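You operate a simulated robot arm through the tools that you are given. There is no shell and no other tool.

Carry out the task below with a simulated two-armed robot. There is one attempt and no reset: what you move stays moved.

TASK
Hold the round pouch on the desk top steady with one hand and flip the zip slider of the round pouch the other way with the other.

Only the result counts: the job must be done as asked and must still hold three seconds after the hand-in. Knocking over, shifting, dropping, spilling or breaking anything else fails it.

THE ROBOT
Two 7-joint arms with two-finger parallel grippers on one trunk, on a base that drives. Base frame: it is fixed to the floor where the robot stands at the start and does not move with it; the origin is under the middle of the robot, x ahead of it, y to its left, z up. Lengths are in mm, angles in rad, forces in N, time in s.
The left shoulder is at the start at [50, 168, 1107], the right one opposite. With the tool pointing down near the work surface each hand reaches from about 100 to 620 mm from the robot's upright axis, wherever it stands, measured 20 degrees to its own side. Places, roughly: round pouch [3250, 2000, 1000]; zip slider of the round pouch [3400, 2000, 1000]. Payload 1.57 kg a hand.
Tool frame (each hand has its own): the origin (TCP) lies between the finger pads and is the grasp point; the fingertips stand 30 mm ahead of it; z points along the fingers, y is the line along which they close. The gripper opens to 80 mm. The fingers are 17 mm wide and 12 mm thick; the gripper's body (40 by 82 mm) begins 80 mm behind the TCP.
Orientation is told as [roll, pitch, yaw] about the base's x, y, z axes, in that order, counted from this pose: with the fingers straight down and closing along the base's y, the tool's x points along the base's -x, its y along +y and its z along -z.

THE INTERFACE
- The arms move only by the tool play_rows. It takes "left_steps", "right_steps" or both (then of equal length, played together; a hand with none holds still); each is a list of rows, each an object (a shift or turn left out is 0, a gripper value left out holds the last) with "dp": the shift along the tool's x, y, z in mm, a list of three; "turn": the turn, a rotation vector about the tool's x, y, z in rad, a list of three; "fingers": the closure, from 0 (fully open) to 1 (shut). In form: [{"dp": [x, y, z], "turn": [wx, wy, wz], "fingers": fingers}, ...]. A call has 1 to 20 rows; each row shifts and turns the commanded pose from where the row before left it, along the tool's axes as they then stand. Each row takes 0.2 s and may step no farther than 50 mm and 0.15 rad from the row before; otherwise, or with a gripper value out of range, the whole call is refused. A pose out of reach is approached as far as the arm can. The call stops where the force on the tool passes 40 N (or 10 N more than at its start, if that is more) or the arm is blocked; 0.2 s more then pass. Each finger travels about 45 mm/s and halts on what it meets, pressing with about 43 N; the grip force reading is that of the motor and also rises with nothing between the fingers. The clock runs only during rows and for 0.2 s after the last one: add rows that do not move to give the fingers time. It gives the time, the measured TCP pose, the force on the tool (base axes), the opening and the grip force at its end, in the units of the frame above (readings bear some noise), with the torque about the TCP (base axes, N m) and any sound that the robot's microphone picked up.
- Cameras (640 x 400 px; columns grow to the right, rows downward): "scene" is now at [131.3, 1.9, 1328.4]; the picture's right is [0.03, -1.00, 0.00], its down [-0.48, -0.01, -0.88] and it looks along [0.88, 0.02, -0.48] (base axes); focal length 267 px, centre (320, 200). "left" rides on the left gripper at [72, 7, -122] in its tool frame; the picture's right is [-0.09, 1.00, 0.00], its down [-0.84, -0.08, -0.54] and it looks along [-0.54, -0.05, 0.84] (tool axes); focal length 238 px, centre (320, 200). "right" rides on the right gripper at [72, -7, -122] in its tool frame; the picture's right is [0.09, 1.00, 0.00], its down [-0.84, 0.08, -0.54] and it looks along [-0.54, 0.05, 0.84] (tool axes); focal length 238 px, centre (320, 200). There is no depth. A picture from a camera that has moved, and an enlarged one, comes with that camera's place and axes in the base frame and with its lens.
- capture(camera): a new picture of that camera. It takes no simulated time.
- move_column(by): slides the trunk up (or, below 0, down) by that many mm; the arms and the scene camera ride with it, the base frame stays. It gives what a move gives, with no picture.
- roll_base(legs): drives the robot by 1 to 6 legs, each [ahead, left, turn to the left] in mm, mm and rad, along the robot's own axes; the way and the turn of a leg run together, so that a leg with both is an arc; at most 1500 mm and 3.142 rad a leg. The arms and the cameras ride along, it lands a little off, and it stops where it bumps. It gives what a move gives.
- pan_tilt(pan, tilt): turns the head with the scene camera to pan (to the left, within 1.396 rad either way) and tilt (down, from -0.506 to 1.204), counted from straight ahead of the robot. It gives what a move gives.
- zoom(camera, box): a new picture of the part [left, top, right, bottom] of that camera's present view, enlarged. It takes no simulated time.
- job_done(): hands the job in; it is judged then, once.

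Places have to be worked out from the pictures, the camera data and where the tool is seen. Open the grippers and draw the arms clear of the work before you hand the job in, unless the task says otherwise.

The tools are called after "Emit:" by a JSON object that holds its "fn" and its "kwargs". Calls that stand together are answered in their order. play_rows: Moves the arms, as the interface text tells. Its arguments: {"type":"object","properties":{"left_steps":{"type":"array"},"right_steps":{"type":"array"}},"required":[]} The other tools are called the same way: move_column (by) slides the trunk up or down; roll_base (legs) drives the base; pan_tilt (pan, tilt) turns the head that bears the scene camera; capture (camera) takes a picture; zoom (camera, box) takes an enlarged picture of a part of a camera's view; job_done () hands the job in.

At the start:

```text
clock: 0.0
left_tool_pos: [363.5, 193.2, 1157.4]
left_tcp_rot: [0.0, 0.0, 0.002]
left_ft_force: [0.0, -0.2, 0.7]
left_wrist_torque: [0.01, 0.0, -0.03]
left_gripper_width: 79.9
left_grip_force: 0.0
right_tool_pos: [433.4, -153.4, 1109.6]
right_tcp_rot: [0.001, -0.001, 0.0]
right_ft_force: [0.1, -0.3, 0.4]
right_wrist_torque: [-0.01, -0.01, 0.0]
right_gripper_width: 80.0
right_grip_force: 0.0
trunk travel left (down, up): [-275.0, 168.0]
robot x, y, heading: [1.1, 0.5, 0.001]
head pan, tilt: [0.026, 0.496]
```

scene: 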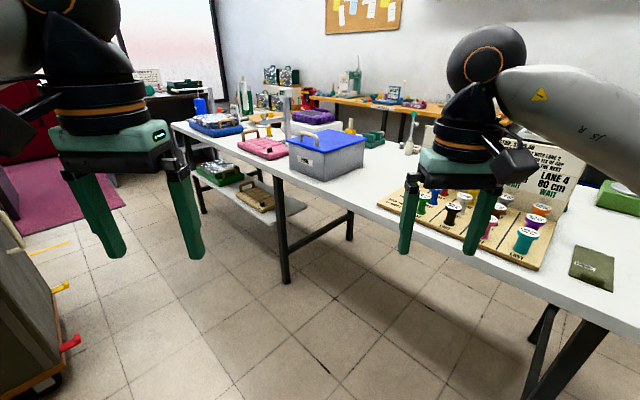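
right: 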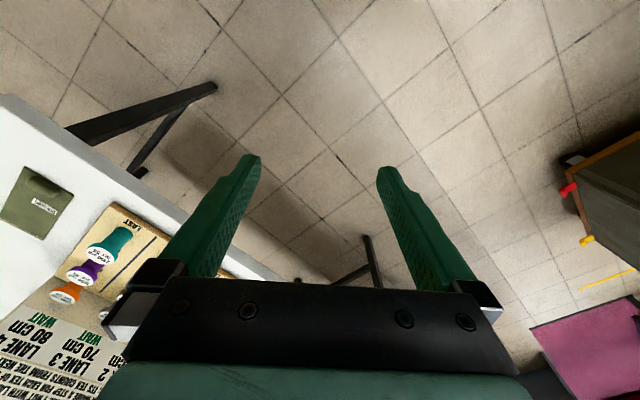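
left: 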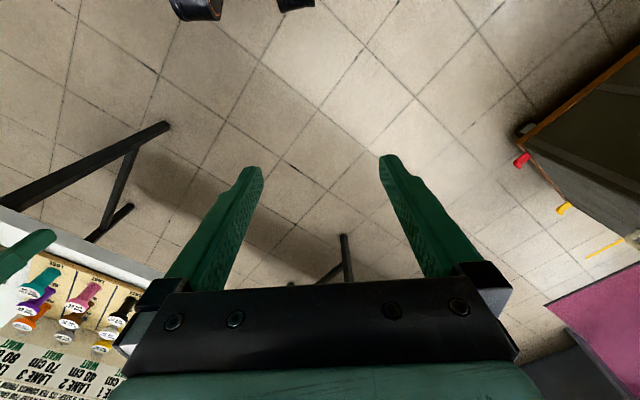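

The start view shows a long table ahead and, further on, more furniture. The pouch should be about 3.8 m away, ahead and to the left, so I look that way first.

Emit:
{"fn": "pan_tilt", "kwargs": {"pan": 0.55, "tilt": 0.3}}

Emit:
{"fn": "capture", "kwargs": {"camera": "scene"}}

```text
clock: 0.9
left_tool_pos: [363.3, 192.7, 1155.7]
left_tcp_rot: [0.001, -0.002, 0.001]
left_ft_force: [0.0, -0.6, 0.6]
left_wrist_torque: [-0.02, -0.01, -0.01]
left_gripper_width: 80.1
left_grip_force: 0.0
right_tool_pos: [433.1, -154.2, 1108.8]
right_tcp_rot: [0.0, 0.0, 0.0]
right_ft_force: [-0.4, 0.2, -0.2]
right_wrist_torque: [-0.01, -0.01, -0.03]
right_gripper_width: 79.7
right_grip_force: 0.0
trunk travel left (down, up): [-275.0, 168.0]
robot x, y, heading: [2.9, 1.2, -0.002]
head pan, tilt: [0.55, 0.3]
```

```text
taken
camera scene: at [119.9, 48.2, 1346.5], right [0.52, -0.85, 0.0], down [-0.25, -0.15, -0.96], along [0.81, 0.5, -0.3], focal length 267 px, centre (320, 200)
```

scene: 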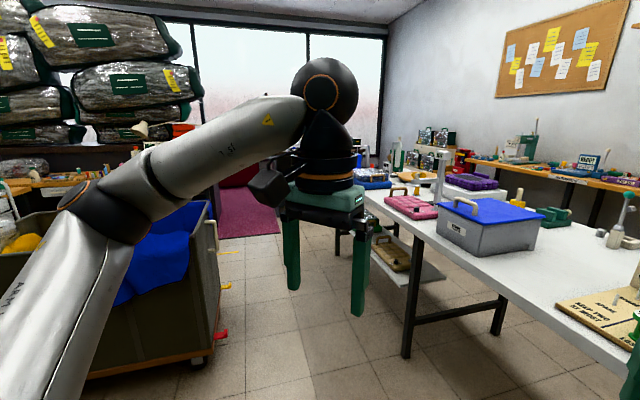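

The pouch's spot is hidden behind the left arm here; from the first view it should be around pixel (147,89). I turn the head back and zoom there.

Emit:
{"fn": "pan_tilt", "kwargs": {"pan": 0.3, "tilt": 0.3}}

Emit:
{"fn": "capture", "kwargs": {"camera": "scene"}}

```text
clock: 1.7
left_tool_pos: [363.9, 192.3, 1156.2]
left_tcp_rot: [0.001, -0.001, 0.002]
left_ft_force: [-0.7, -0.3, 0.5]
left_wrist_torque: [0.02, -0.02, 0.04]
left_gripper_width: 79.8
left_grip_force: 0.0
right_tool_pos: [434.1, -152.3, 1109.5]
right_tcp_rot: [0.0, 0.001, -0.001]
right_ft_force: [0.4, 0.6, 0.0]
right_wrist_torque: [-0.02, -0.01, 0.0]
right_gripper_width: 79.9
right_grip_force: 0.3
trunk travel left (down, up): [-275.0, 168.0]
robot x, y, heading: [1.0, -2.8, 0.001]
head pan, tilt: [0.3, 0.3]
```

```text
taken
camera scene: at [129.5, 27.2, 1346.5], right [0.3, -0.96, 0.0], down [-0.28, -0.09, -0.96], along [0.91, 0.28, -0.3], focal length 267 px, centre (320, 200)
```

scene: 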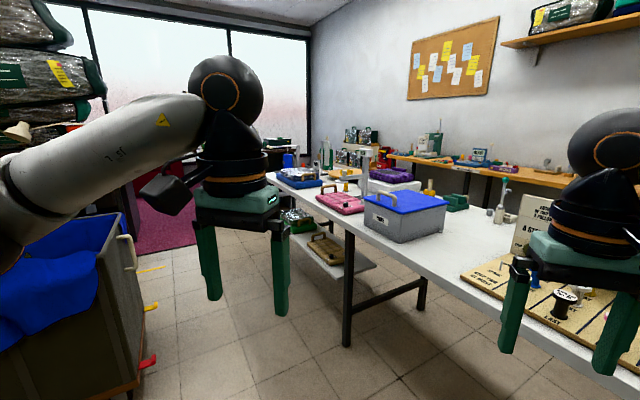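

The view now shows the aisle between the diagonal table and the cart. The dark desk by the window is just right of the left wrist, so I zoom in there.

Emit:
{"fn": "zoom", "kwargs": {"camera": "scene", "box": [220, 100, 420, 225]}}

Emit:
{"fn": "pan_tilt", "kwargs": {"pan": 1.1, "tilt": 0.4}}

Emit:
{"fn": "capture", "kwargs": {"camera": "scene"}}

```text
3.20 times, centred on (320, 162) of scene
camera zoom: at [129.5, 27.2, 1346.5], right [0.3, -0.96, 0.0], down [-0.28, -0.09, -0.96], along [0.91, 0.28, -0.3], focal length 853 px, centre (320, 320)
```

zoom: 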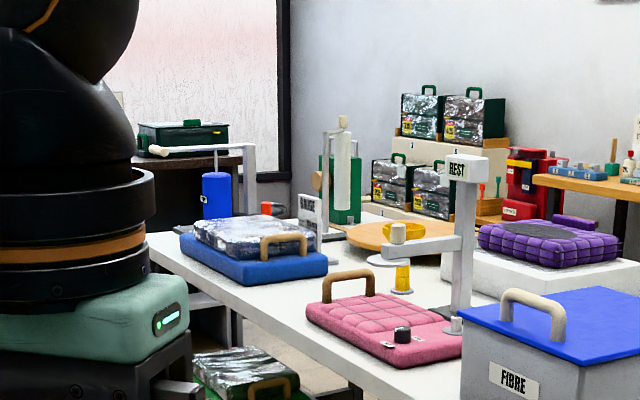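

```text
clock: 2.9
left_tool_pos: [363.8, 193.6, 1156.0]
left_tcp_rot: [0.0, -0.001, 0.001]
left_ft_force: [-0.5, 0.2, 0.2]
left_wrist_torque: [0.02, -0.07, 0.01]
left_gripper_width: 80.0
left_grip_force: 0.0
right_tool_pos: [433.8, -154.7, 1109.8]
right_tcp_rot: [0.0, 0.001, 0.001]
right_ft_force: [-0.6, 0.4, 0.2]
right_wrist_torque: [-0.02, 0.01, -0.02]
right_gripper_width: 80.0
right_grip_force: 0.0
trunk travel left (down, up): [-275.0, 168.0]
robot x, y, heading: [1.2, 1.2, 0.003]
head pan, tilt: [1.1, 0.4]
```

```text
taken
camera scene: at [82.4, 82.0, 1337.2], right [0.89, -0.45, 0.0], down [-0.18, -0.35, -0.92], along [0.42, 0.82, -0.39], focal length 267 px, centre (320, 200)
```

scene: 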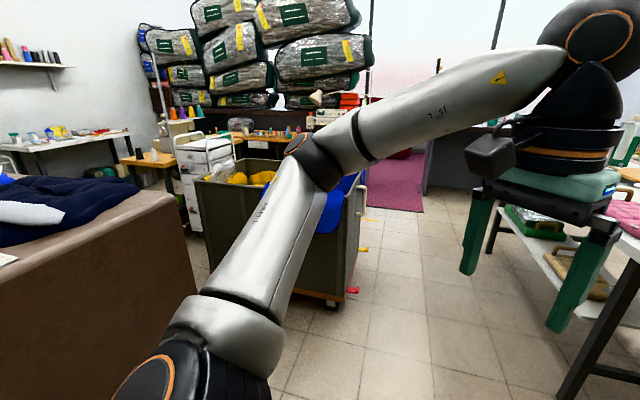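

The room is rotated about 45° to the base axes: an aisle runs ahead-left between the cart and the long table, toward the dark desk at the window. Before turning I check the left side for clearance.

Emit:
{"fn": "pan_tilt", "kwargs": {"pan": 1.39, "tilt": 0.8}}

Emit:
{"fn": "capture", "kwargs": {"camera": "scene"}}

```text
clock: 3.7
left_tool_pos: [363.3, 192.0, 1156.0]
left_tcp_rot: [0.002, -0.003, 0.002]
left_ft_force: [-0.1, 0.0, 0.5]
left_wrist_torque: [0.0, 0.01, 0.01]
left_gripper_width: 79.9
left_grip_force: 0.1
right_tool_pos: [433.9, -153.4, 1108.8]
right_tcp_rot: [-0.001, 0.002, 0.0]
right_ft_force: [-0.3, -0.9, 0.6]
right_wrist_torque: [0.0, -0.02, 0.01]
right_gripper_width: 80.0
right_grip_force: 0.0
trunk travel left (down, up): [-275.0, 168.0]
robot x, y, heading: [1.0, 1.9, -0.001]
head pan, tilt: [1.389, 0.799]
```

```text
taken
camera scene: at [54.9, 78.8, 1302.2], right [0.98, -0.18, 0.0], down [-0.13, -0.7, -0.7], along [0.13, 0.69, -0.72], focal length 267 px, centre (320, 200)
```

scene: 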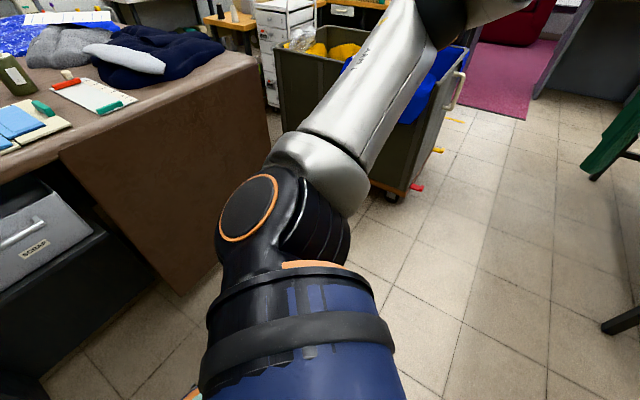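

The area around is free: the cart is to the left of the aisle and the table about 0.78 m to the right. I turn left 45°, shift right to the aisle's middle, and drive in.

Emit:
{"fn": "roll_base", "kwargs": {"legs": [[0, 0, 0.785], [0, -230, 0], [1200, 0, 0]]}}

Emit:
{"fn": "pan_tilt", "kwargs": {"pan": -0.2, "tilt": 0.45}}

Emit:
{"fn": "capture", "kwargs": {"camera": "scene"}}

```text
clock: 14.2
left_tool_pos: [1157.0, 1070.2, 1155.6]
left_tcp_rot: [0.001, 0.0, 0.777]
left_ft_force: [0.5, 0.3, 0.1]
left_wrist_torque: [0.02, 0.01, -0.03]
left_gripper_width: 79.8
left_grip_force: 0.1
right_tool_pos: [1450.0, 872.2, 1110.4]
right_tcp_rot: [-0.001, -0.002, 0.777]
right_ft_force: [-0.6, -0.3, -0.1]
right_wrist_torque: [0.0, 0.01, 0.03]
right_gripper_width: 79.9
right_grip_force: 0.1
trunk travel left (down, up): [-275.0, 168.0]
robot x, y, heading: [1035.2, 680.6, 0.776]
head pan, tilt: [1.389, 0.799]
```

```text
clock: 15.8
left_tool_pos: [1157.2, 1069.4, 1156.2]
left_tcp_rot: [0.001, -0.002, 0.776]
left_ft_force: [-0.1, 0.6, 1.0]
left_wrist_torque: [0.01, 0.0, 0.01]
left_gripper_width: 80.1
left_grip_force: 0.0
right_tool_pos: [1450.6, 871.4, 1111.3]
right_tcp_rot: [-0.001, -0.001, 0.778]
right_ft_force: [-1.2, 0.0, 0.1]
right_wrist_torque: [0.0, 0.03, -0.05]
right_gripper_width: 79.8
right_grip_force: 0.1
trunk travel left (down, up): [-275.0, 168.0]
robot x, y, heading: [1035.1, 679.0, 0.778]
head pan, tilt: [-0.201, 0.45]
```

```text
taken
camera scene: at [1138.8, 754.8, 1332.5], right [0.54, -0.84, 0.0], down [-0.37, -0.24, -0.9], along [0.76, 0.49, -0.44], focal length 267 px, centre (320, 200)
```

scene: 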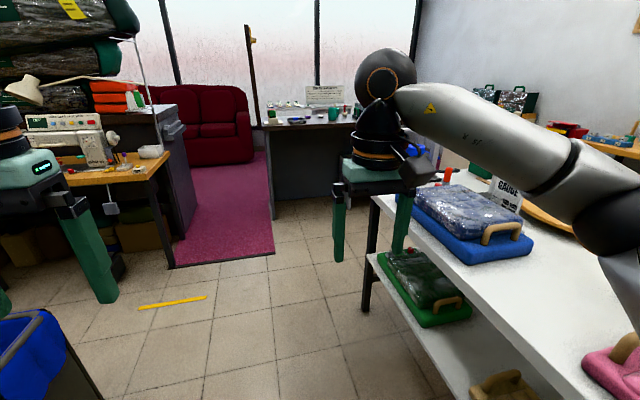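

The dark desk by the window is now visible just past the table's end. I zoom in to look at what stands on it.

Emit:
{"fn": "zoom", "kwargs": {"camera": "scene", "box": [240, 70, 400, 170]}}

Emit:
{"fn": "pan_tilt", "kwargs": {"pan": 0.1, "tilt": 0.6}}

Emit:
{"fn": "capture", "kwargs": {"camera": "scene"}}

```text
4.00 times, centred on (320, 120) of scene
camera zoom: at [1138.8, 754.8, 1332.5], right [0.54, -0.84, 0.0], down [-0.37, -0.24, -0.9], along [0.76, 0.49, -0.44], focal length 1067 px, centre (320, 520)
```

zoom: 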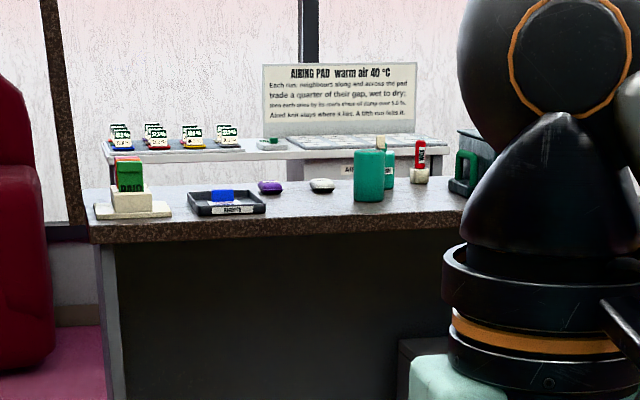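

```text
clock: 16.6
left_tool_pos: [1156.7, 1069.0, 1156.6]
left_tcp_rot: [0.0, -0.002, 0.777]
left_ft_force: [-0.1, 0.1, 0.3]
left_wrist_torque: [0.01, -0.01, 0.01]
left_gripper_width: 79.8
left_grip_force: 0.0
right_tool_pos: [1450.6, 871.3, 1110.5]
right_tcp_rot: [0.002, 0.0, 0.777]
right_ft_force: [-0.4, -0.8, 1.1]
right_wrist_torque: [-0.01, -0.01, 0.03]
right_gripper_width: 80.1
right_grip_force: 0.0
trunk travel left (down, up): [-275.0, 168.0]
robot x, y, heading: [1035.3, 679.4, 0.773]
head pan, tilt: [0.099, 0.6]
```

```text
taken
camera scene: at [1118.4, 772.6, 1319.0], right [0.77, -0.64, 0.0], down [-0.36, -0.43, -0.83], along [0.53, 0.63, -0.56], focal length 267 px, centre (320, 200)
```

scene: 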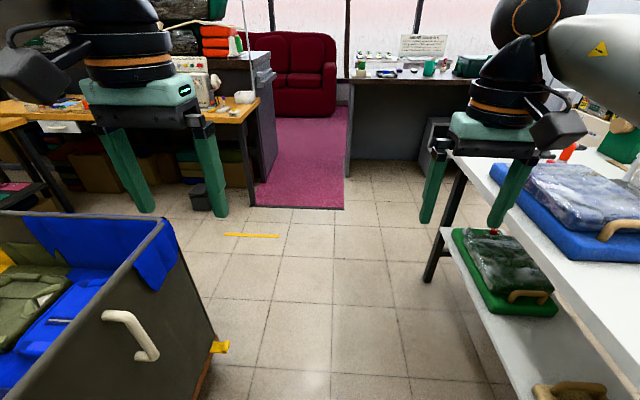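

The desk's front edge is roughly 2.4 m ahead of the robot, and its top is around z≈900. A green cylinder, a purple item and a white item stand near where the pouch should be. I drive further up the aisle to get past the long table and look closer.

Emit:
{"fn": "roll_base", "kwargs": {"legs": [[1450, 0, 0.01]]}}

Emit:
{"fn": "pan_tilt", "kwargs": {"pan": -0.5, "tilt": 0.4}}

Emit:
{"fn": "capture", "kwargs": {"camera": "scene"}}

```text
clock: 23.6
left_tool_pos: [2157.1, 2066.9, 1156.5]
left_tcp_rot: [-0.001, -0.001, 0.788]
left_ft_force: [0.4, 0.3, -0.1]
left_wrist_torque: [0.01, 0.02, -0.04]
left_gripper_width: 80.1
left_grip_force: 0.1
right_tool_pos: [2452.2, 1871.7, 1110.1]
right_tcp_rot: [0.0, 0.001, 0.786]
right_ft_force: [-0.1, 0.5, 0.4]
right_wrist_torque: [-0.01, 0.03, 0.02]
right_gripper_width: 79.9
right_grip_force: 0.1
trunk travel left (down, up): [-275.0, 168.0]
robot x, y, heading: [2035.9, 1669.6, 0.788]
head pan, tilt: [0.099, 0.6]
```

```text
clock: 24.6
left_tool_pos: [2157.0, 2066.8, 1155.2]
left_tcp_rot: [-0.002, -0.002, 0.789]
left_ft_force: [-0.5, 0.1, 0.4]
left_wrist_torque: [0.02, 0.0, -0.03]
left_gripper_width: 80.2
left_grip_force: 0.0
right_tool_pos: [2452.5, 1872.3, 1110.0]
right_tcp_rot: [0.0, -0.002, 0.786]
right_ft_force: [0.2, -0.1, 0.5]
right_wrist_torque: [0.01, 0.0, 0.04]
right_gripper_width: 79.9
right_grip_force: 0.1
trunk travel left (down, up): [-275.0, 168.0]
robot x, y, heading: [2035.7, 1675.1, 0.791]
head pan, tilt: [-0.499, 0.4]
```

```text
taken
camera scene: at [2154.0, 1727.7, 1337.2], right [0.28, -0.96, 0.0], down [-0.37, -0.11, -0.92], along [0.88, 0.26, -0.39], focal length 267 px, centre (320, 200)
```

scene: 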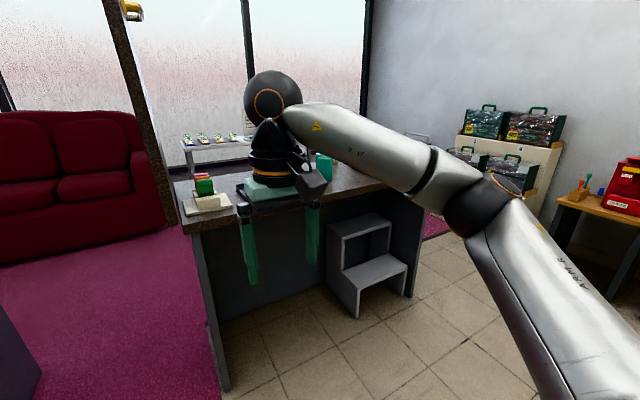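

The stool and the desk's front (e.g. left panel at about [2820, 2384]) are located; the desk front runs parallel to the robot's lateral axis about 1.05 m ahead. I advance 400 mm and shift right so as to stand squarely before the pouch.

Emit:
{"fn": "roll_base", "kwargs": {"legs": [[400, 0, 0], [0, -600, 0]]}}

Emit:
{"fn": "pan_tilt", "kwargs": {"pan": 0.0, "tilt": 0.5}}

Emit:
{"fn": "capture", "kwargs": {"camera": "scene"}}

```text
clock: 32.4
left_tool_pos: [2864.0, 1935.6, 1156.2]
left_tcp_rot: [-0.001, -0.002, 0.782]
left_ft_force: [0.3, -0.6, 0.4]
left_wrist_torque: [-0.04, 0.01, 0.0]
left_gripper_width: 79.9
left_grip_force: 0.1
right_tool_pos: [3156.9, 1741.4, 1109.9]
right_tcp_rot: [0.001, 0.0, 0.781]
right_ft_force: [0.5, 0.1, -0.8]
right_wrist_torque: [0.01, 0.01, 0.01]
right_gripper_width: 80.3
right_grip_force: 0.0
trunk travel left (down, up): [-275.0, 168.0]
robot x, y, heading: [2740.8, 1543.8, 0.782]
head pan, tilt: [-0.499, 0.4]
```

```text
clock: 33.4
left_tool_pos: [2862.7, 1937.8, 1155.3]
left_tcp_rot: [0.001, 0.0, 0.784]
left_ft_force: [1.0, -0.4, -0.8]
left_wrist_torque: [0.05, 0.01, -0.01]
left_gripper_width: 80.0
left_grip_force: 0.0
right_tool_pos: [3157.9, 1740.7, 1109.3]
right_tcp_rot: [-0.001, 0.0, 0.781]
right_ft_force: [1.1, -0.8, 0.1]
right_wrist_torque: [0.0, -0.01, 0.01]
right_gripper_width: 79.8
right_grip_force: 0.1
trunk travel left (down, up): [-275.0, 168.0]
robot x, y, heading: [2741.3, 1546.3, 0.784]
head pan, tilt: [0.0, 0.499]
```

```text
taken
camera scene: at [2834.3, 1635.9, 1328.1], right [0.7, -0.71, 0.0], down [-0.34, -0.34, -0.88], along [0.62, 0.62, -0.48], focal length 267 px, centre (320, 200)
```

scene: 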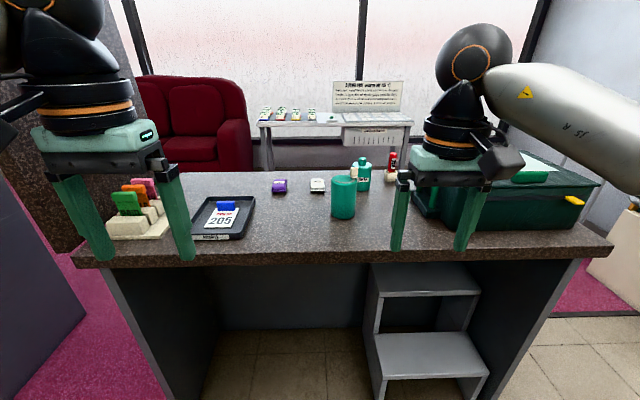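

Emit:
{"fn": "zoom", "kwargs": {"camera": "scene", "box": [250, 140, 430, 252]}}

Emit:
{"fn": "zoom", "kwargs": {"camera": "scene", "box": [400, 140, 610, 270]}}

```text
3.56 times, centred on (340, 196) of scene
camera zoom: at [2834.3, 1635.9, 1328.1], right [0.7, -0.71, 0.0], down [-0.34, -0.34, -0.88], along [0.62, 0.62, -0.48], focal length 948 px, centre (249, 214)
```

zoom: 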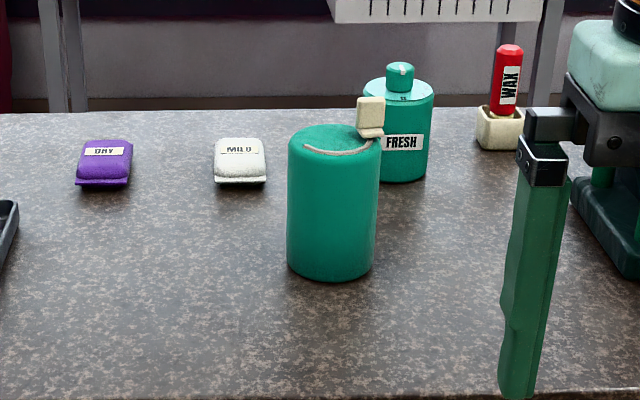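

```text
3.05 times, centred on (505, 205) of scene
camera zoom: at [2834.3, 1635.9, 1328.1], right [0.7, -0.71, 0.0], down [-0.34, -0.34, -0.88], along [0.62, 0.62, -0.48], focal length 813 px, centre (-244, 185)
```

zoom: 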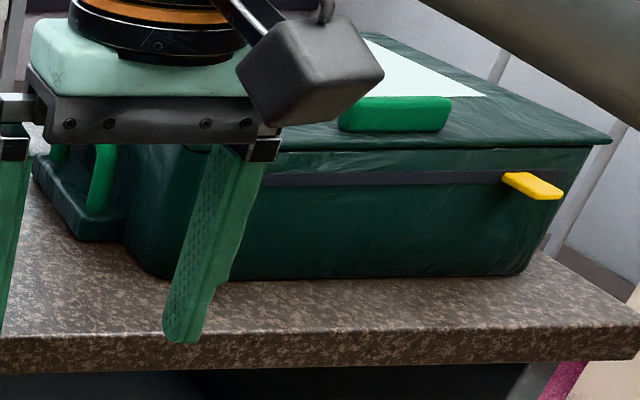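

The green cylinder is the round pouch: a pale arc-shaped zip track lies on its top and a cream slider tab stands at its right-rear end. I zoom in closer on it.

Emit:
{"fn": "zoom", "kwargs": {"camera": "scene", "box": [320, 155, 384, 195]}}

Emit:
{"fn": "zoom", "kwargs": {"camera": "scene", "box": [320, 175, 400, 225]}}

```text
10.00 times, centred on (352, 175) of scene
camera zoom: at [2834.3, 1635.9, 1328.1], right [0.7, -0.71, 0.0], down [-0.34, -0.34, -0.88], along [0.62, 0.62, -0.48], focal length 2667 px, centre (0, 450)
```

zoom: 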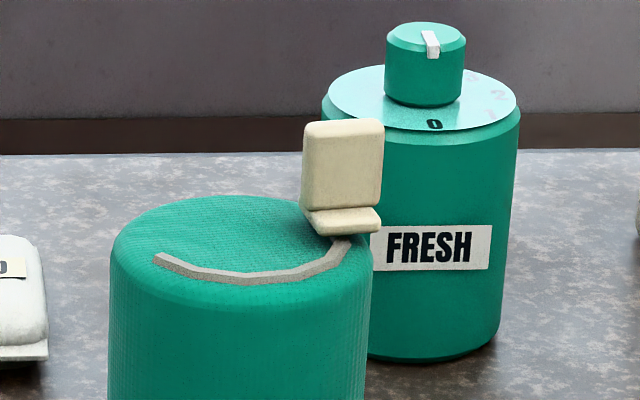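

```text
8.00 times, centred on (360, 200) of scene
camera zoom: at [2834.3, 1635.9, 1328.1], right [0.7, -0.71, 0.0], down [-0.34, -0.34, -0.88], along [0.62, 0.62, -0.48], focal length 2133 px, centre (0, 200)
```

zoom: 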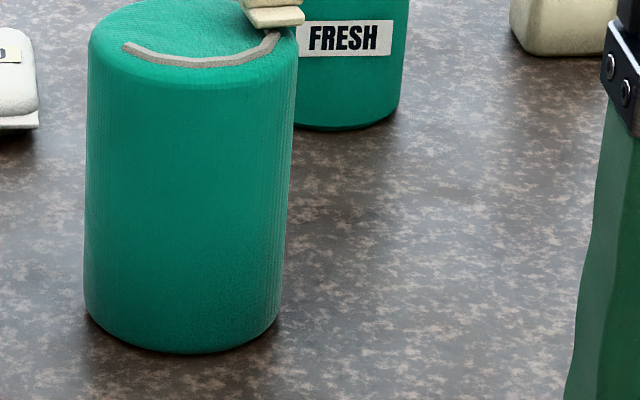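

The pouch is an upright cylinder about 70 mm across; a half-ring zip track on top faces the robot, and the slider's upright cream tab stands at the right end of it, so it must be carried round the front to the left end. I raise the trunk for a steeper view and a second viewpoint for triangulation.

Emit:
{"fn": "move_column", "kwargs": {"by": 150}}

Emit:
{"fn": "capture", "kwargs": {"camera": "scene"}}

Emit:
{"fn": "zoom", "kwargs": {"camera": "scene", "box": [310, 200, 390, 250]}}

```text
clock: 35.1
left_tool_pos: [2863.4, 1937.2, 1306.1]
left_tcp_rot: [0.001, -0.002, 0.784]
left_ft_force: [0.3, 0.3, -0.1]
left_wrist_torque: [0.01, -0.02, 0.01]
left_gripper_width: 79.9
left_grip_force: 0.1
right_tool_pos: [3156.9, 1741.3, 1260.6]
right_tcp_rot: [0.001, -0.001, 0.782]
right_ft_force: [-0.2, 0.3, 0.8]
right_wrist_torque: [-0.01, 0.0, -0.04]
right_gripper_width: 79.8
right_grip_force: 0.2
trunk travel left (down, up): [-425.0, 18.0]
robot x, y, heading: [2742.0, 1544.7, 0.786]
head pan, tilt: [0.0, 0.499]
```

```text
taken
camera scene: at [2834.3, 1636.0, 1478.0], right [0.7, -0.71, 0.0], down [-0.34, -0.34, -0.88], along [0.62, 0.62, -0.48], focal length 267 px, centre (320, 200)
```

scene: 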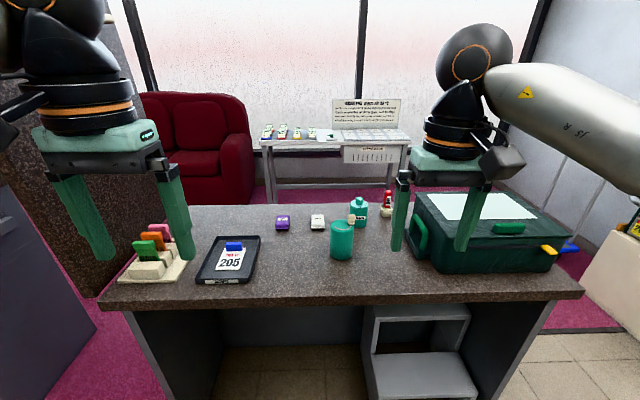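

```text
8.00 times, centred on (350, 225) of scene
camera zoom: at [2834.3, 1636.0, 1478.0], right [0.7, -0.71, 0.0], down [-0.34, -0.34, -0.88], along [0.62, 0.62, -0.48], focal length 2133 px, centre (80, 0)
```

zoom: 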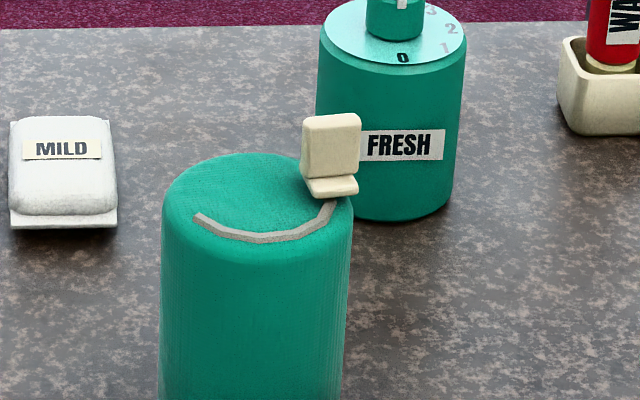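

Triangulating the two views: desk top z≈928, pouch top z≈1031, tab top z≈1063, pouch axis about 789 mm ahead and 67 mm right of the robot, diameter ≈72 mm. The arms are well above everything now, so I drive closer until the pouch is about 450 mm ahead.

Emit:
{"fn": "roll_base", "kwargs": {"legs": [[0, -40, 0], [330, 0, 0]]}}

Emit:
{"fn": "pan_tilt", "kwargs": {"pan": 0.0, "tilt": 0.95}}

Emit:
{"fn": "capture", "kwargs": {"camera": "scene"}}

Emit:
{"fn": "capture", "kwargs": {"camera": "right"}}

Emit:
{"fn": "capture", "kwargs": {"camera": "left"}}

```text
clock: 37.9
left_tool_pos: [3122.9, 2143.8, 1305.9]
left_tcp_rot: [0.0, 0.0, 0.789]
left_ft_force: [0.3, 0.1, 0.3]
left_wrist_torque: [0.01, 0.01, 0.02]
left_gripper_width: 79.7
left_grip_force: 0.1
right_tool_pos: [3419.0, 1951.0, 1260.6]
right_tcp_rot: [0.001, 0.001, 0.787]
right_ft_force: [-0.4, 0.3, -0.1]
right_wrist_torque: [0.03, 0.04, 0.02]
right_gripper_width: 80.0
right_grip_force: 0.0
trunk travel left (down, up): [-425.0, 18.0]
robot x, y, heading: [3001.5, 1749.1, 0.789]
head pan, tilt: [0.0, 0.499]
```

```text
clock: 38.8
left_tool_pos: [3122.8, 2143.6, 1306.5]
left_tcp_rot: [-0.001, -0.001, 0.789]
left_ft_force: [0.9, -0.4, 0.3]
left_wrist_torque: [-0.04, -0.02, -0.02]
left_gripper_width: 80.2
left_grip_force: 0.0
right_tool_pos: [3418.4, 1950.3, 1260.8]
right_tcp_rot: [-0.001, 0.0, 0.789]
right_ft_force: [0.6, -0.4, -0.2]
right_wrist_torque: [-0.01, 0.0, -0.02]
right_gripper_width: 80.0
right_grip_force: 0.0
trunk travel left (down, up): [-425.0, 18.0]
robot x, y, heading: [3004.7, 1755.0, 0.792]
head pan, tilt: [0.0, 0.949]
```

```text
taken
camera scene: at [3083.3, 1830.3, 1440.6], right [0.71, -0.71, 0.0], down [-0.57, -0.58, -0.58], along [0.41, 0.41, -0.81], focal length 267 px, centre (320, 200)
```

scene: 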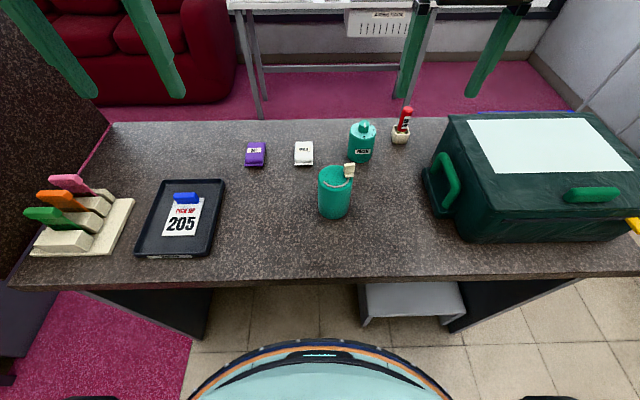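

```text
taken
camera right: at [3371.7, 1894.7, 1383.2], right [-0.77, 0.64, 0.0], down [0.54, 0.65, 0.54], along [0.35, 0.42, -0.84], focal length 238 px, centre (320, 200)
```

right: 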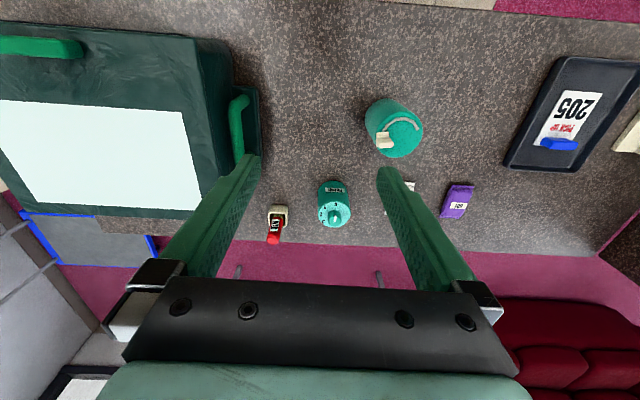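

```text
taken
camera left: at [3067.0, 2099.1, 1427.8], right [-0.64, 0.77, 0.0], down [0.64, 0.54, 0.54], along [0.42, 0.35, -0.84], focal length 238 px, centre (320, 200)
```

left: 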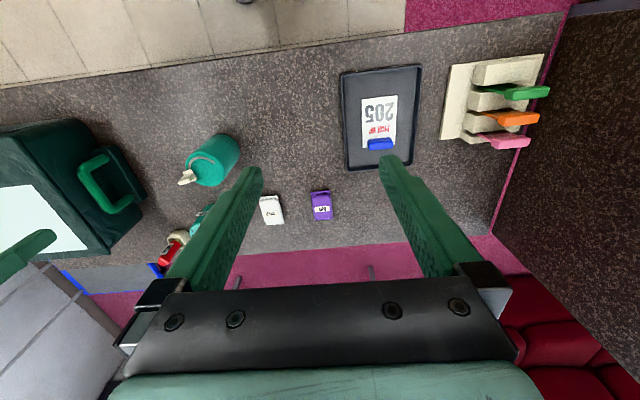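

The pouch is now in clear view of both wrist cameras from above. I zoom in with each camera for a detailed look at the slider and track.

Emit:
{"fn": "zoom", "kwargs": {"camera": "right", "box": [352, 90, 432, 165]}}

Emit:
{"fn": "zoom", "kwargs": {"camera": "scene", "box": [304, 155, 368, 225]}}

Emit:
{"fn": "zoom", "kwargs": {"camera": "left", "box": [170, 120, 250, 195]}}

```text
5.33 times, centred on (392, 128) of right
camera zoom: at [3371.7, 1894.7, 1383.2], right [-0.77, 0.64, 0.0], down [0.54, 0.65, 0.54], along [0.35, 0.42, -0.84], focal length 1271 px, centre (-64, 587)
```

zoom: 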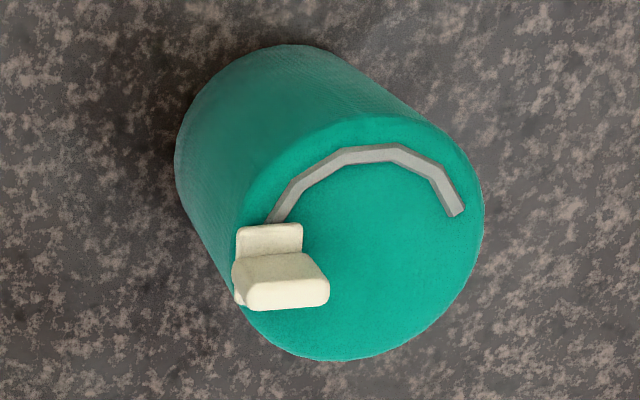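

```text
5.71 times, centred on (336, 190) of scene
camera zoom: at [3083.3, 1830.3, 1440.6], right [0.71, -0.71, 0.0], down [-0.57, -0.58, -0.58], along [0.41, 0.41, -0.81], focal length 1524 px, centre (229, 257)
```

zoom: 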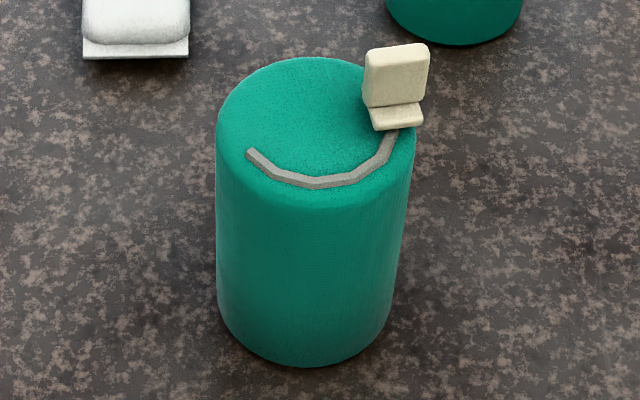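

```text
5.33 times, centred on (210, 158) of left
camera zoom: at [3067.0, 2099.1, 1427.8], right [-0.64, 0.77, 0.0], down [0.64, 0.54, 0.54], along [0.42, 0.35, -0.84], focal length 1271 px, centre (907, 427)
```

zoom: 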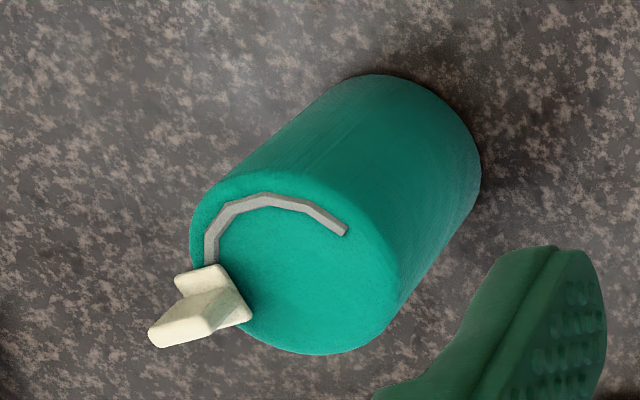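

Both wrist cameras agree: track centre ≈(3350.5, 2058.5) with radius ≈25 mm, top z≈1031, free end at ≈(3326, 2067), slider at the opposite end. I zoom tighter on the tab to get its exact place, orientation and thickness.

Emit:
{"fn": "zoom", "kwargs": {"camera": "right", "box": [376, 122, 404, 152]}}

Emit:
{"fn": "zoom", "kwargs": {"camera": "left", "box": [184, 162, 208, 190]}}

Emit:
{"fn": "zoom", "kwargs": {"camera": "scene", "box": [336, 158, 356, 182]}}

```text
13.33 times, centred on (390, 137) of right
camera zoom: at [3371.7, 1894.7, 1383.2], right [-0.77, 0.64, 0.0], down [0.54, 0.65, 0.54], along [0.35, 0.42, -0.84], focal length 3178 px, centre (-613, 1040)
```

zoom: 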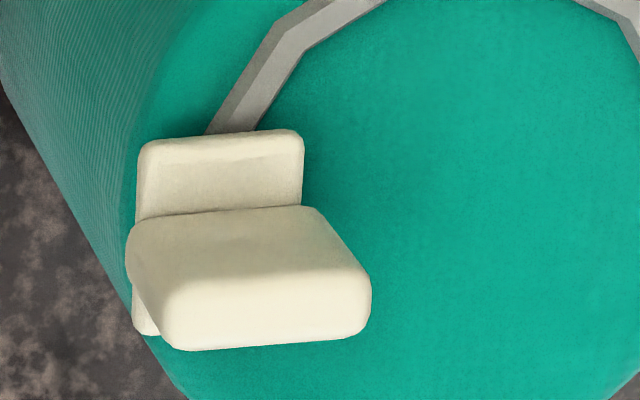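

```text
14.29 times, centred on (196, 176) of left
camera zoom: at [3067.0, 2099.1, 1427.8], right [-0.64, 0.77, 0.0], down [0.64, 0.54, 0.54], along [0.42, 0.35, -0.84], focal length 3405 px, centre (2091, 543)
```

zoom: 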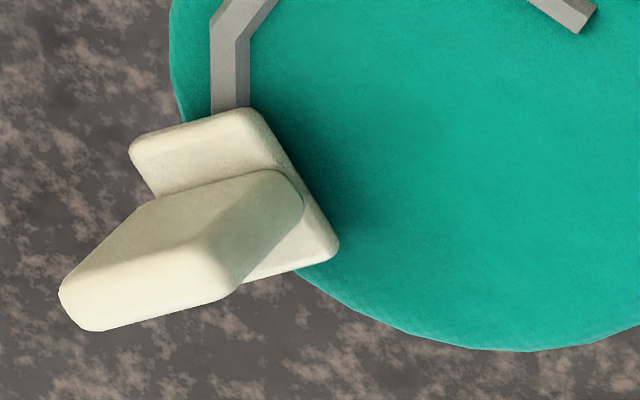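

```text
16.00 times, centred on (346, 170) of scene
camera zoom: at [3083.3, 1830.3, 1440.6], right [0.71, -0.71, 0.0], down [-0.57, -0.58, -0.58], along [0.41, 0.41, -0.81], focal length 4267 px, centre (-96, 680)
```

zoom: 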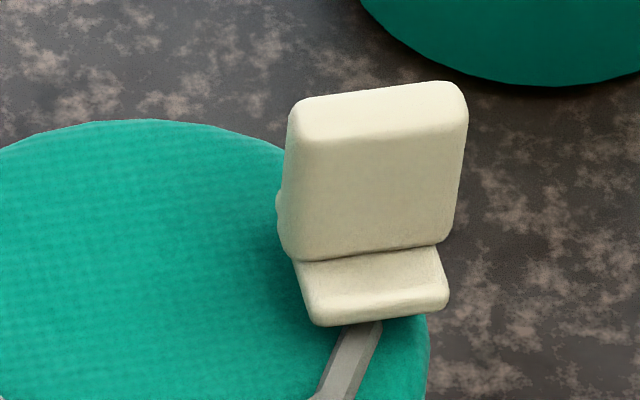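

The tab is a 20×8 mm upright plate, about 25 mm tall, centred near (3375, 2044.5), wide side radial; the top of the tab is z≈1059. I'll hold the pouch with the left hand from its left side (fingers tilted ~33° below level) and carry the tab clockwise with the right hand. First, at safe height, the left hand shifts above the pre-grasp spot and yaws −90°.

Emit:
{"fn": "play_rows", "kwargs": {"left_steps": [{"dp": [-33.5, -27.8, 0]}, {"dp": [-33.5, -27.8, 0]}, {"dp": [-33.5, -27.8, 0]}, {"turn": [0, 0, 0.143]}, {"turn": [0, 0, 0.143]}, {"turn": [0, 0, 0.143]}, {"turn": [0, 0, 0.143]}, {"turn": [0, 0, 0.143]}, {"turn": [0, 0, 0.143]}, {"turn": [0, 0, 0.143]}, {"turn": [0, 0, 0.143]}, {"turn": [0, 0, 0.143]}, {"turn": [0, 0, 0.143]}, {"turn": [0, 0, 0.143]}, {}]}}

Emit:
{"fn": "capture", "kwargs": {"camera": "scene"}}

```text
clock: 42.0
left_tool_pos: [3181.9, 2008.9, 1250.0]
left_tcp_rot: [0.001, -0.002, -0.783]
left_ft_force: [-0.4, -0.9, -0.2]
left_wrist_torque: [0.02, -0.03, 0.01]
left_gripper_width: 79.9
left_grip_force: 0.2
left hand out of reach, approached as far as the arm can: row 9, 10, 11, 12, 13, 14
right_tool_pos: [3419.0, 1950.3, 1260.2]
right_tcp_rot: [0.002, -0.001, 0.787]
right_ft_force: [0.8, 0.9, 0.3]
right_wrist_torque: [-0.01, -0.02, -0.03]
right_gripper_width: 80.3
right_grip_force: 0.2
trunk travel left (down, up): [-425.0, 18.0]
robot x, y, heading: [3001.8, 1750.4, 0.788]
head pan, tilt: [0.0, 0.949]
```

```text
taken
camera scene: at [3083.3, 1830.5, 1440.6], right [0.71, -0.71, 0.0], down [-0.57, -0.58, -0.58], along [0.41, 0.41, -0.81], focal length 267 px, centre (320, 200)
```

scene: 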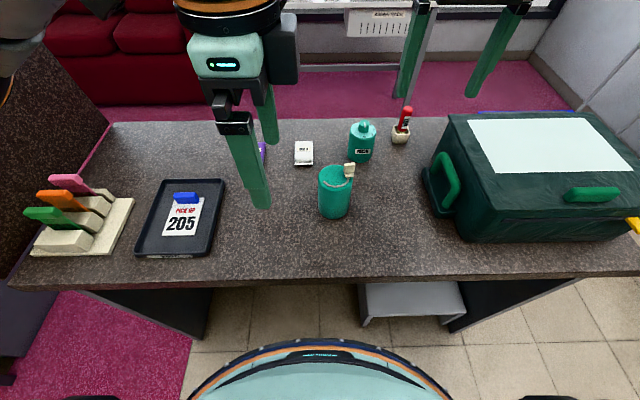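

The left arm could not keep the commanded position while yawing (it ended at [3182, 2009, 1250] with the wanted yaw). I check the left camera's stated pose and view before going on.

Emit:
{"fn": "capture", "kwargs": {"camera": "left"}}

Emit:
{"fn": "pan_tilt", "kwargs": {"pan": 0.3, "tilt": 0.4}}

Emit:
{"fn": "capture", "kwargs": {"camera": "scene"}}

```text
taken
camera left: at [3134.4, 2067.2, 1371.3], right [0.77, 0.64, 0.0], down [0.54, -0.64, 0.54], along [0.35, -0.41, -0.84], focal length 238 px, centre (320, 200)
```

left: 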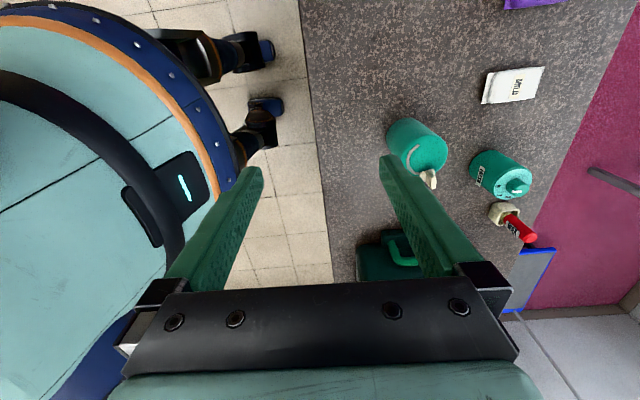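

```text
clock: 43.0
left_tool_pos: [3182.0, 2010.6, 1249.9]
left_tcp_rot: [0.002, -0.002, -0.779]
left_ft_force: [0.2, 0.5, -0.2]
left_wrist_torque: [0.01, 0.03, -0.02]
left_gripper_width: 80.0
left_grip_force: 0.1
right_tool_pos: [3418.1, 1950.0, 1260.2]
right_tcp_rot: [-0.001, -0.001, 0.786]
right_ft_force: [-0.7, -1.0, -0.3]
right_wrist_torque: [0.04, 0.02, -0.01]
right_gripper_width: 80.1
right_grip_force: 0.1
trunk travel left (down, up): [-425.0, 18.0]
robot x, y, heading: [3003.1, 1754.2, 0.784]
head pan, tilt: [0.3, 0.4]
```

```text
taken
camera scene: at [3075.0, 1860.7, 1487.2], right [0.89, -0.46, 0.0], down [-0.18, -0.35, -0.92], along [0.43, 0.82, -0.39], focal length 267 px, centre (320, 200)
```

scene: 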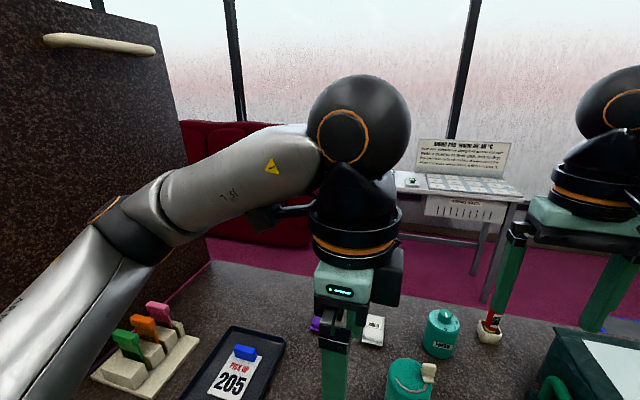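

The wrist is oriented as intended (camera on the left side), just displaced. I now tilt the left tool so the fingers point right and down, and see where it ends up.

Emit:
{"fn": "play_rows", "kwargs": {"left_steps": [{"turn": [0, -0.143, 0]}, {"turn": [0, -0.143, 0]}, {"turn": [0, -0.143, 0]}, {"turn": [0, -0.143, 0]}, {"turn": [0, -0.143, 0]}, {"turn": [0, -0.143, 0]}, {"turn": [0, -0.142, 0]}, {}, {}]}}

Emit:
{"fn": "capture", "kwargs": {"camera": "scene"}}

```text
clock: 45.0
left_tool_pos: [3145.1, 2004.4, 1270.4]
left_tcp_rot: [-0.001, -0.999, -0.782]
left_ft_force: [0.0, -0.1, 0.1]
left_wrist_torque: [-0.01, -0.03, -0.01]
left_gripper_width: 80.1
left_grip_force: 0.1
left hand out of reach, approached as far as the arm can: row 5, 6, 7
right_tool_pos: [3418.9, 1950.3, 1260.0]
right_tcp_rot: [0.001, 0.0, 0.788]
right_ft_force: [-0.1, -0.8, 1.4]
right_wrist_torque: [0.01, -0.03, 0.0]
right_gripper_width: 80.0
right_grip_force: 0.0
trunk travel left (down, up): [-425.0, 18.0]
robot x, y, heading: [3005.4, 1750.3, 0.787]
head pan, tilt: [0.3, 0.4]
```

```text
taken
camera scene: at [3074.9, 1860.7, 1487.2], right [0.89, -0.46, 0.0], down [-0.18, -0.34, -0.92], along [0.43, 0.82, -0.39], focal length 267 px, centre (320, 200)
```

scene: 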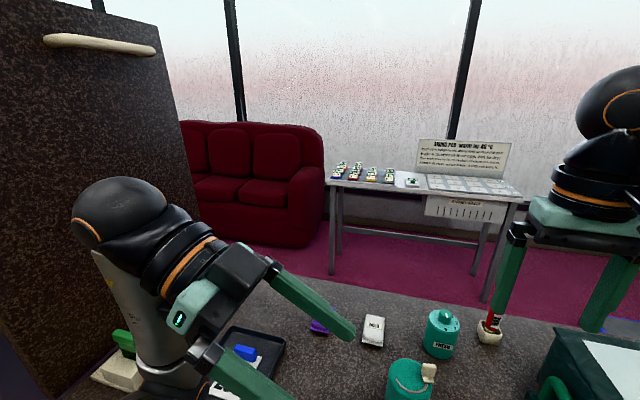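

The left tool now has the desired orientation (fingers right-and-down), at [3145, 2004, 1270]. I make a small test move forward and down to see whether commands continue from the measured pose.

Emit:
{"fn": "play_rows", "kwargs": {"left_steps": [{"dp": [25.2, 30, 16.2]}, {"dp": [25.2, 30, 16.2]}, {}]}}

Emit:
{"fn": "capture", "kwargs": {"camera": "scene"}}

```text
clock: 45.8
left_tool_pos: [3147.4, 1997.6, 1262.0]
left_tcp_rot: [0.0, -1.0, -0.78]
left_ft_force: [-1.1, -0.3, -0.2]
left_wrist_torque: [0.01, 0.04, -0.05]
left_gripper_width: 79.9
left_grip_force: 0.0
left hand out of reach, approached as far as the arm can: row 1, 2
right_tool_pos: [3418.5, 1950.3, 1260.8]
right_tcp_rot: [0.0, 0.0, 0.787]
right_ft_force: [-0.1, 0.2, 0.5]
right_wrist_torque: [0.01, -0.01, -0.02]
right_gripper_width: 79.9
right_grip_force: 0.0
trunk travel left (down, up): [-425.0, 18.0]
robot x, y, heading: [3005.4, 1749.7, 0.79]
head pan, tilt: [0.3, 0.4]
```

```text
taken
camera scene: at [3075.0, 1860.7, 1487.2], right [0.89, -0.46, 0.0], down [-0.18, -0.34, -0.92], along [0.43, 0.82, -0.39], focal length 267 px, centre (320, 200)
```

scene: 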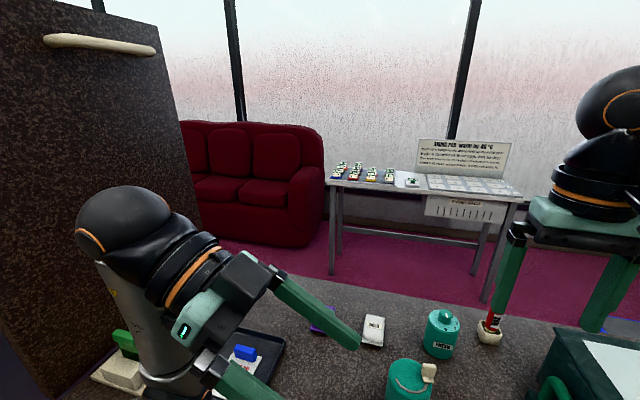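

This sideways orientation hits the left arm's joint limits, so I'll use a front-left approach instead (fingers pointing along base +x, yaw 0), which stays below the right hand's envelope just as well. I retrace: undo the shift, the tilt, and half of the yaw.

Emit:
{"fn": "play_rows", "kwargs": {"left_steps": [{"dp": [-25.2, -30, -16.2]}, {"dp": [-25.2, -30, -16.2]}, {"turn": [0, 0.143, 0]}, {"turn": [0, 0.143, 0]}, {"turn": [0, 0.143, 0]}, {"turn": [0, 0.143, 0]}, {"turn": [0, 0.143, 0]}, {"turn": [0, 0.143, 0]}, {"turn": [0, 0.142, 0]}, {"turn": [0, 0, -0.131]}, {"turn": [0, 0, -0.131]}, {"turn": [0, 0, -0.131]}, {"turn": [0, 0, -0.131]}, {"turn": [0, 0, -0.131]}, {"turn": [0, 0, -0.131]}, {}, {}]}}

Emit:
{"fn": "capture", "kwargs": {"camera": "scene"}}

```text
clock: 49.4
left_tool_pos: [3104.3, 1954.3, 1325.2]
left_tcp_rot: [0.0, -0.002, 0.003]
left_ft_force: [0.3, 0.0, -0.8]
left_wrist_torque: [-0.01, 0.01, 0.0]
left_gripper_width: 79.8
left_grip_force: 0.1
right_tool_pos: [3418.2, 1949.6, 1258.6]
right_tcp_rot: [0.0, -0.001, 0.788]
right_ft_force: [0.2, 0.3, 0.4]
right_wrist_torque: [-0.01, -0.01, -0.02]
right_gripper_width: 79.9
right_grip_force: 0.1
trunk travel left (down, up): [-425.0, 18.0]
robot x, y, heading: [3001.6, 1752.0, 0.785]
head pan, tilt: [0.3, 0.4]
```

```text
taken
camera scene: at [3075.0, 1860.7, 1487.2], right [0.89, -0.46, 0.0], down [-0.18, -0.34, -0.92], along [0.43, 0.82, -0.39], focal length 267 px, centre (320, 200)
```

scene: 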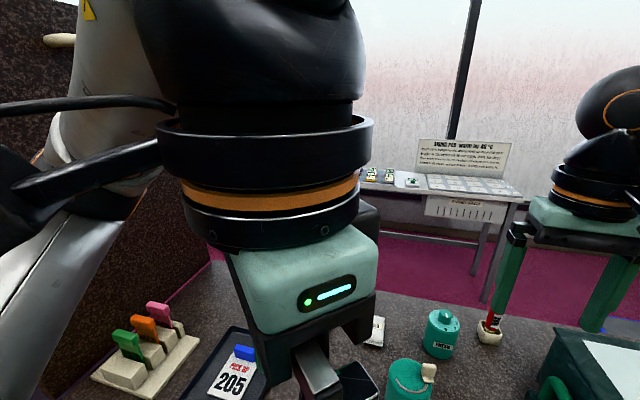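

Commands do continue from the measured pose. The left tool is now straight down with yaw 0 at [3104, 1954, 1325]; I move it to [3212, 2058, 1200] and tilt it so the fingers point along +x and down.

Emit:
{"fn": "play_rows", "kwargs": {"left_steps": [{"dp": [-21.6, 20.8, 25]}, {"dp": [-21.6, 20.8, 25]}, {"dp": [-21.6, 20.8, 25]}, {"dp": [-21.6, 20.8, 25]}, {"dp": [-21.6, 20.8, 25]}, {"turn": [0, -0.143, 0]}, {"turn": [0, -0.143, 0]}, {"turn": [0, -0.143, 0]}, {"turn": [0, -0.143, 0]}, {"turn": [0, -0.143, 0]}, {"turn": [0, -0.143, 0]}, {"turn": [0, -0.142, 0]}, {}, {}]}}

Emit:
{"fn": "pan_tilt", "kwargs": {"pan": 0.0, "tilt": 0.8}}

Emit:
{"fn": "capture", "kwargs": {"camera": "scene"}}

Emit:
{"fn": "capture", "kwargs": {"camera": "left"}}

```text
clock: 52.4
left_tool_pos: [3225.9, 2066.2, 1204.2]
left_tcp_rot: [0.002, -1.0, 0.002]
left_ft_force: [0.0, 0.4, -0.1]
left_wrist_torque: [-0.01, -0.05, -0.01]
left_gripper_width: 79.9
left_grip_force: 0.1
left hand out of reach, approached as far as the arm can: row 12
right_tool_pos: [3418.6, 1950.3, 1259.6]
right_tcp_rot: [0.0, -0.001, 0.788]
right_ft_force: [-0.2, -0.3, 1.6]
right_wrist_torque: [0.0, -0.05, 0.01]
right_gripper_width: 80.0
right_grip_force: 0.0
trunk travel left (down, up): [-425.0, 18.0]
robot x, y, heading: [3007.4, 1753.5, 0.789]
head pan, tilt: [0.3, 0.4]
```

```text
clock: 53.3
left_tool_pos: [3225.7, 2066.7, 1203.1]
left_tcp_rot: [0.0, -0.999, 0.001]
left_ft_force: [0.1, -0.5, -0.1]
left_wrist_torque: [0.01, -0.02, -0.03]
left_gripper_width: 79.8
left_grip_force: 0.0
right_tool_pos: [3417.9, 1950.0, 1260.9]
right_tcp_rot: [0.001, -0.001, 0.786]
right_ft_force: [0.0, 0.2, -0.4]
right_wrist_torque: [-0.04, -0.03, 0.0]
right_gripper_width: 80.0
right_grip_force: 0.1
trunk travel left (down, up): [-425.0, 18.0]
robot x, y, heading: [3005.6, 1750.9, 0.788]
head pan, tilt: [0.0, 0.799]
```

```text
taken
camera scene: at [3088.9, 1835.9, 1452.2], right [0.71, -0.7, 0.0], down [-0.51, -0.51, -0.7], along [0.49, 0.49, -0.72], focal length 267 px, centre (320, 200)
```

scene: 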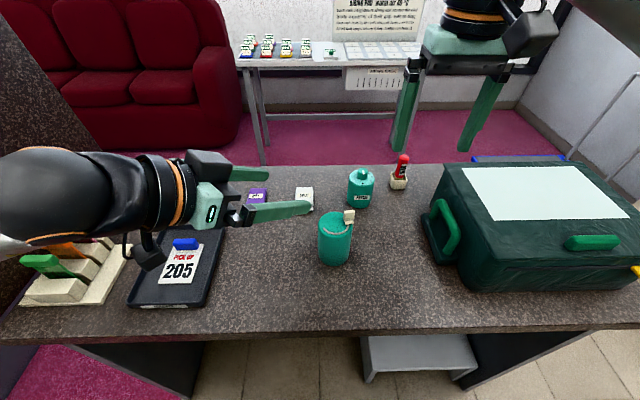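

```text
taken
camera left: at [3082.6, 2075.3, 1208.5], right [0.05, 1.0, 0.08], down [0.0, -0.08, 1.0], along [1.0, -0.05, 0.0], focal length 238 px, centre (320, 200)
```

left: 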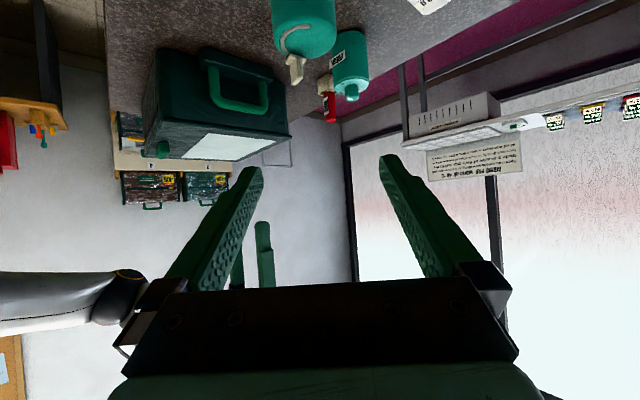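

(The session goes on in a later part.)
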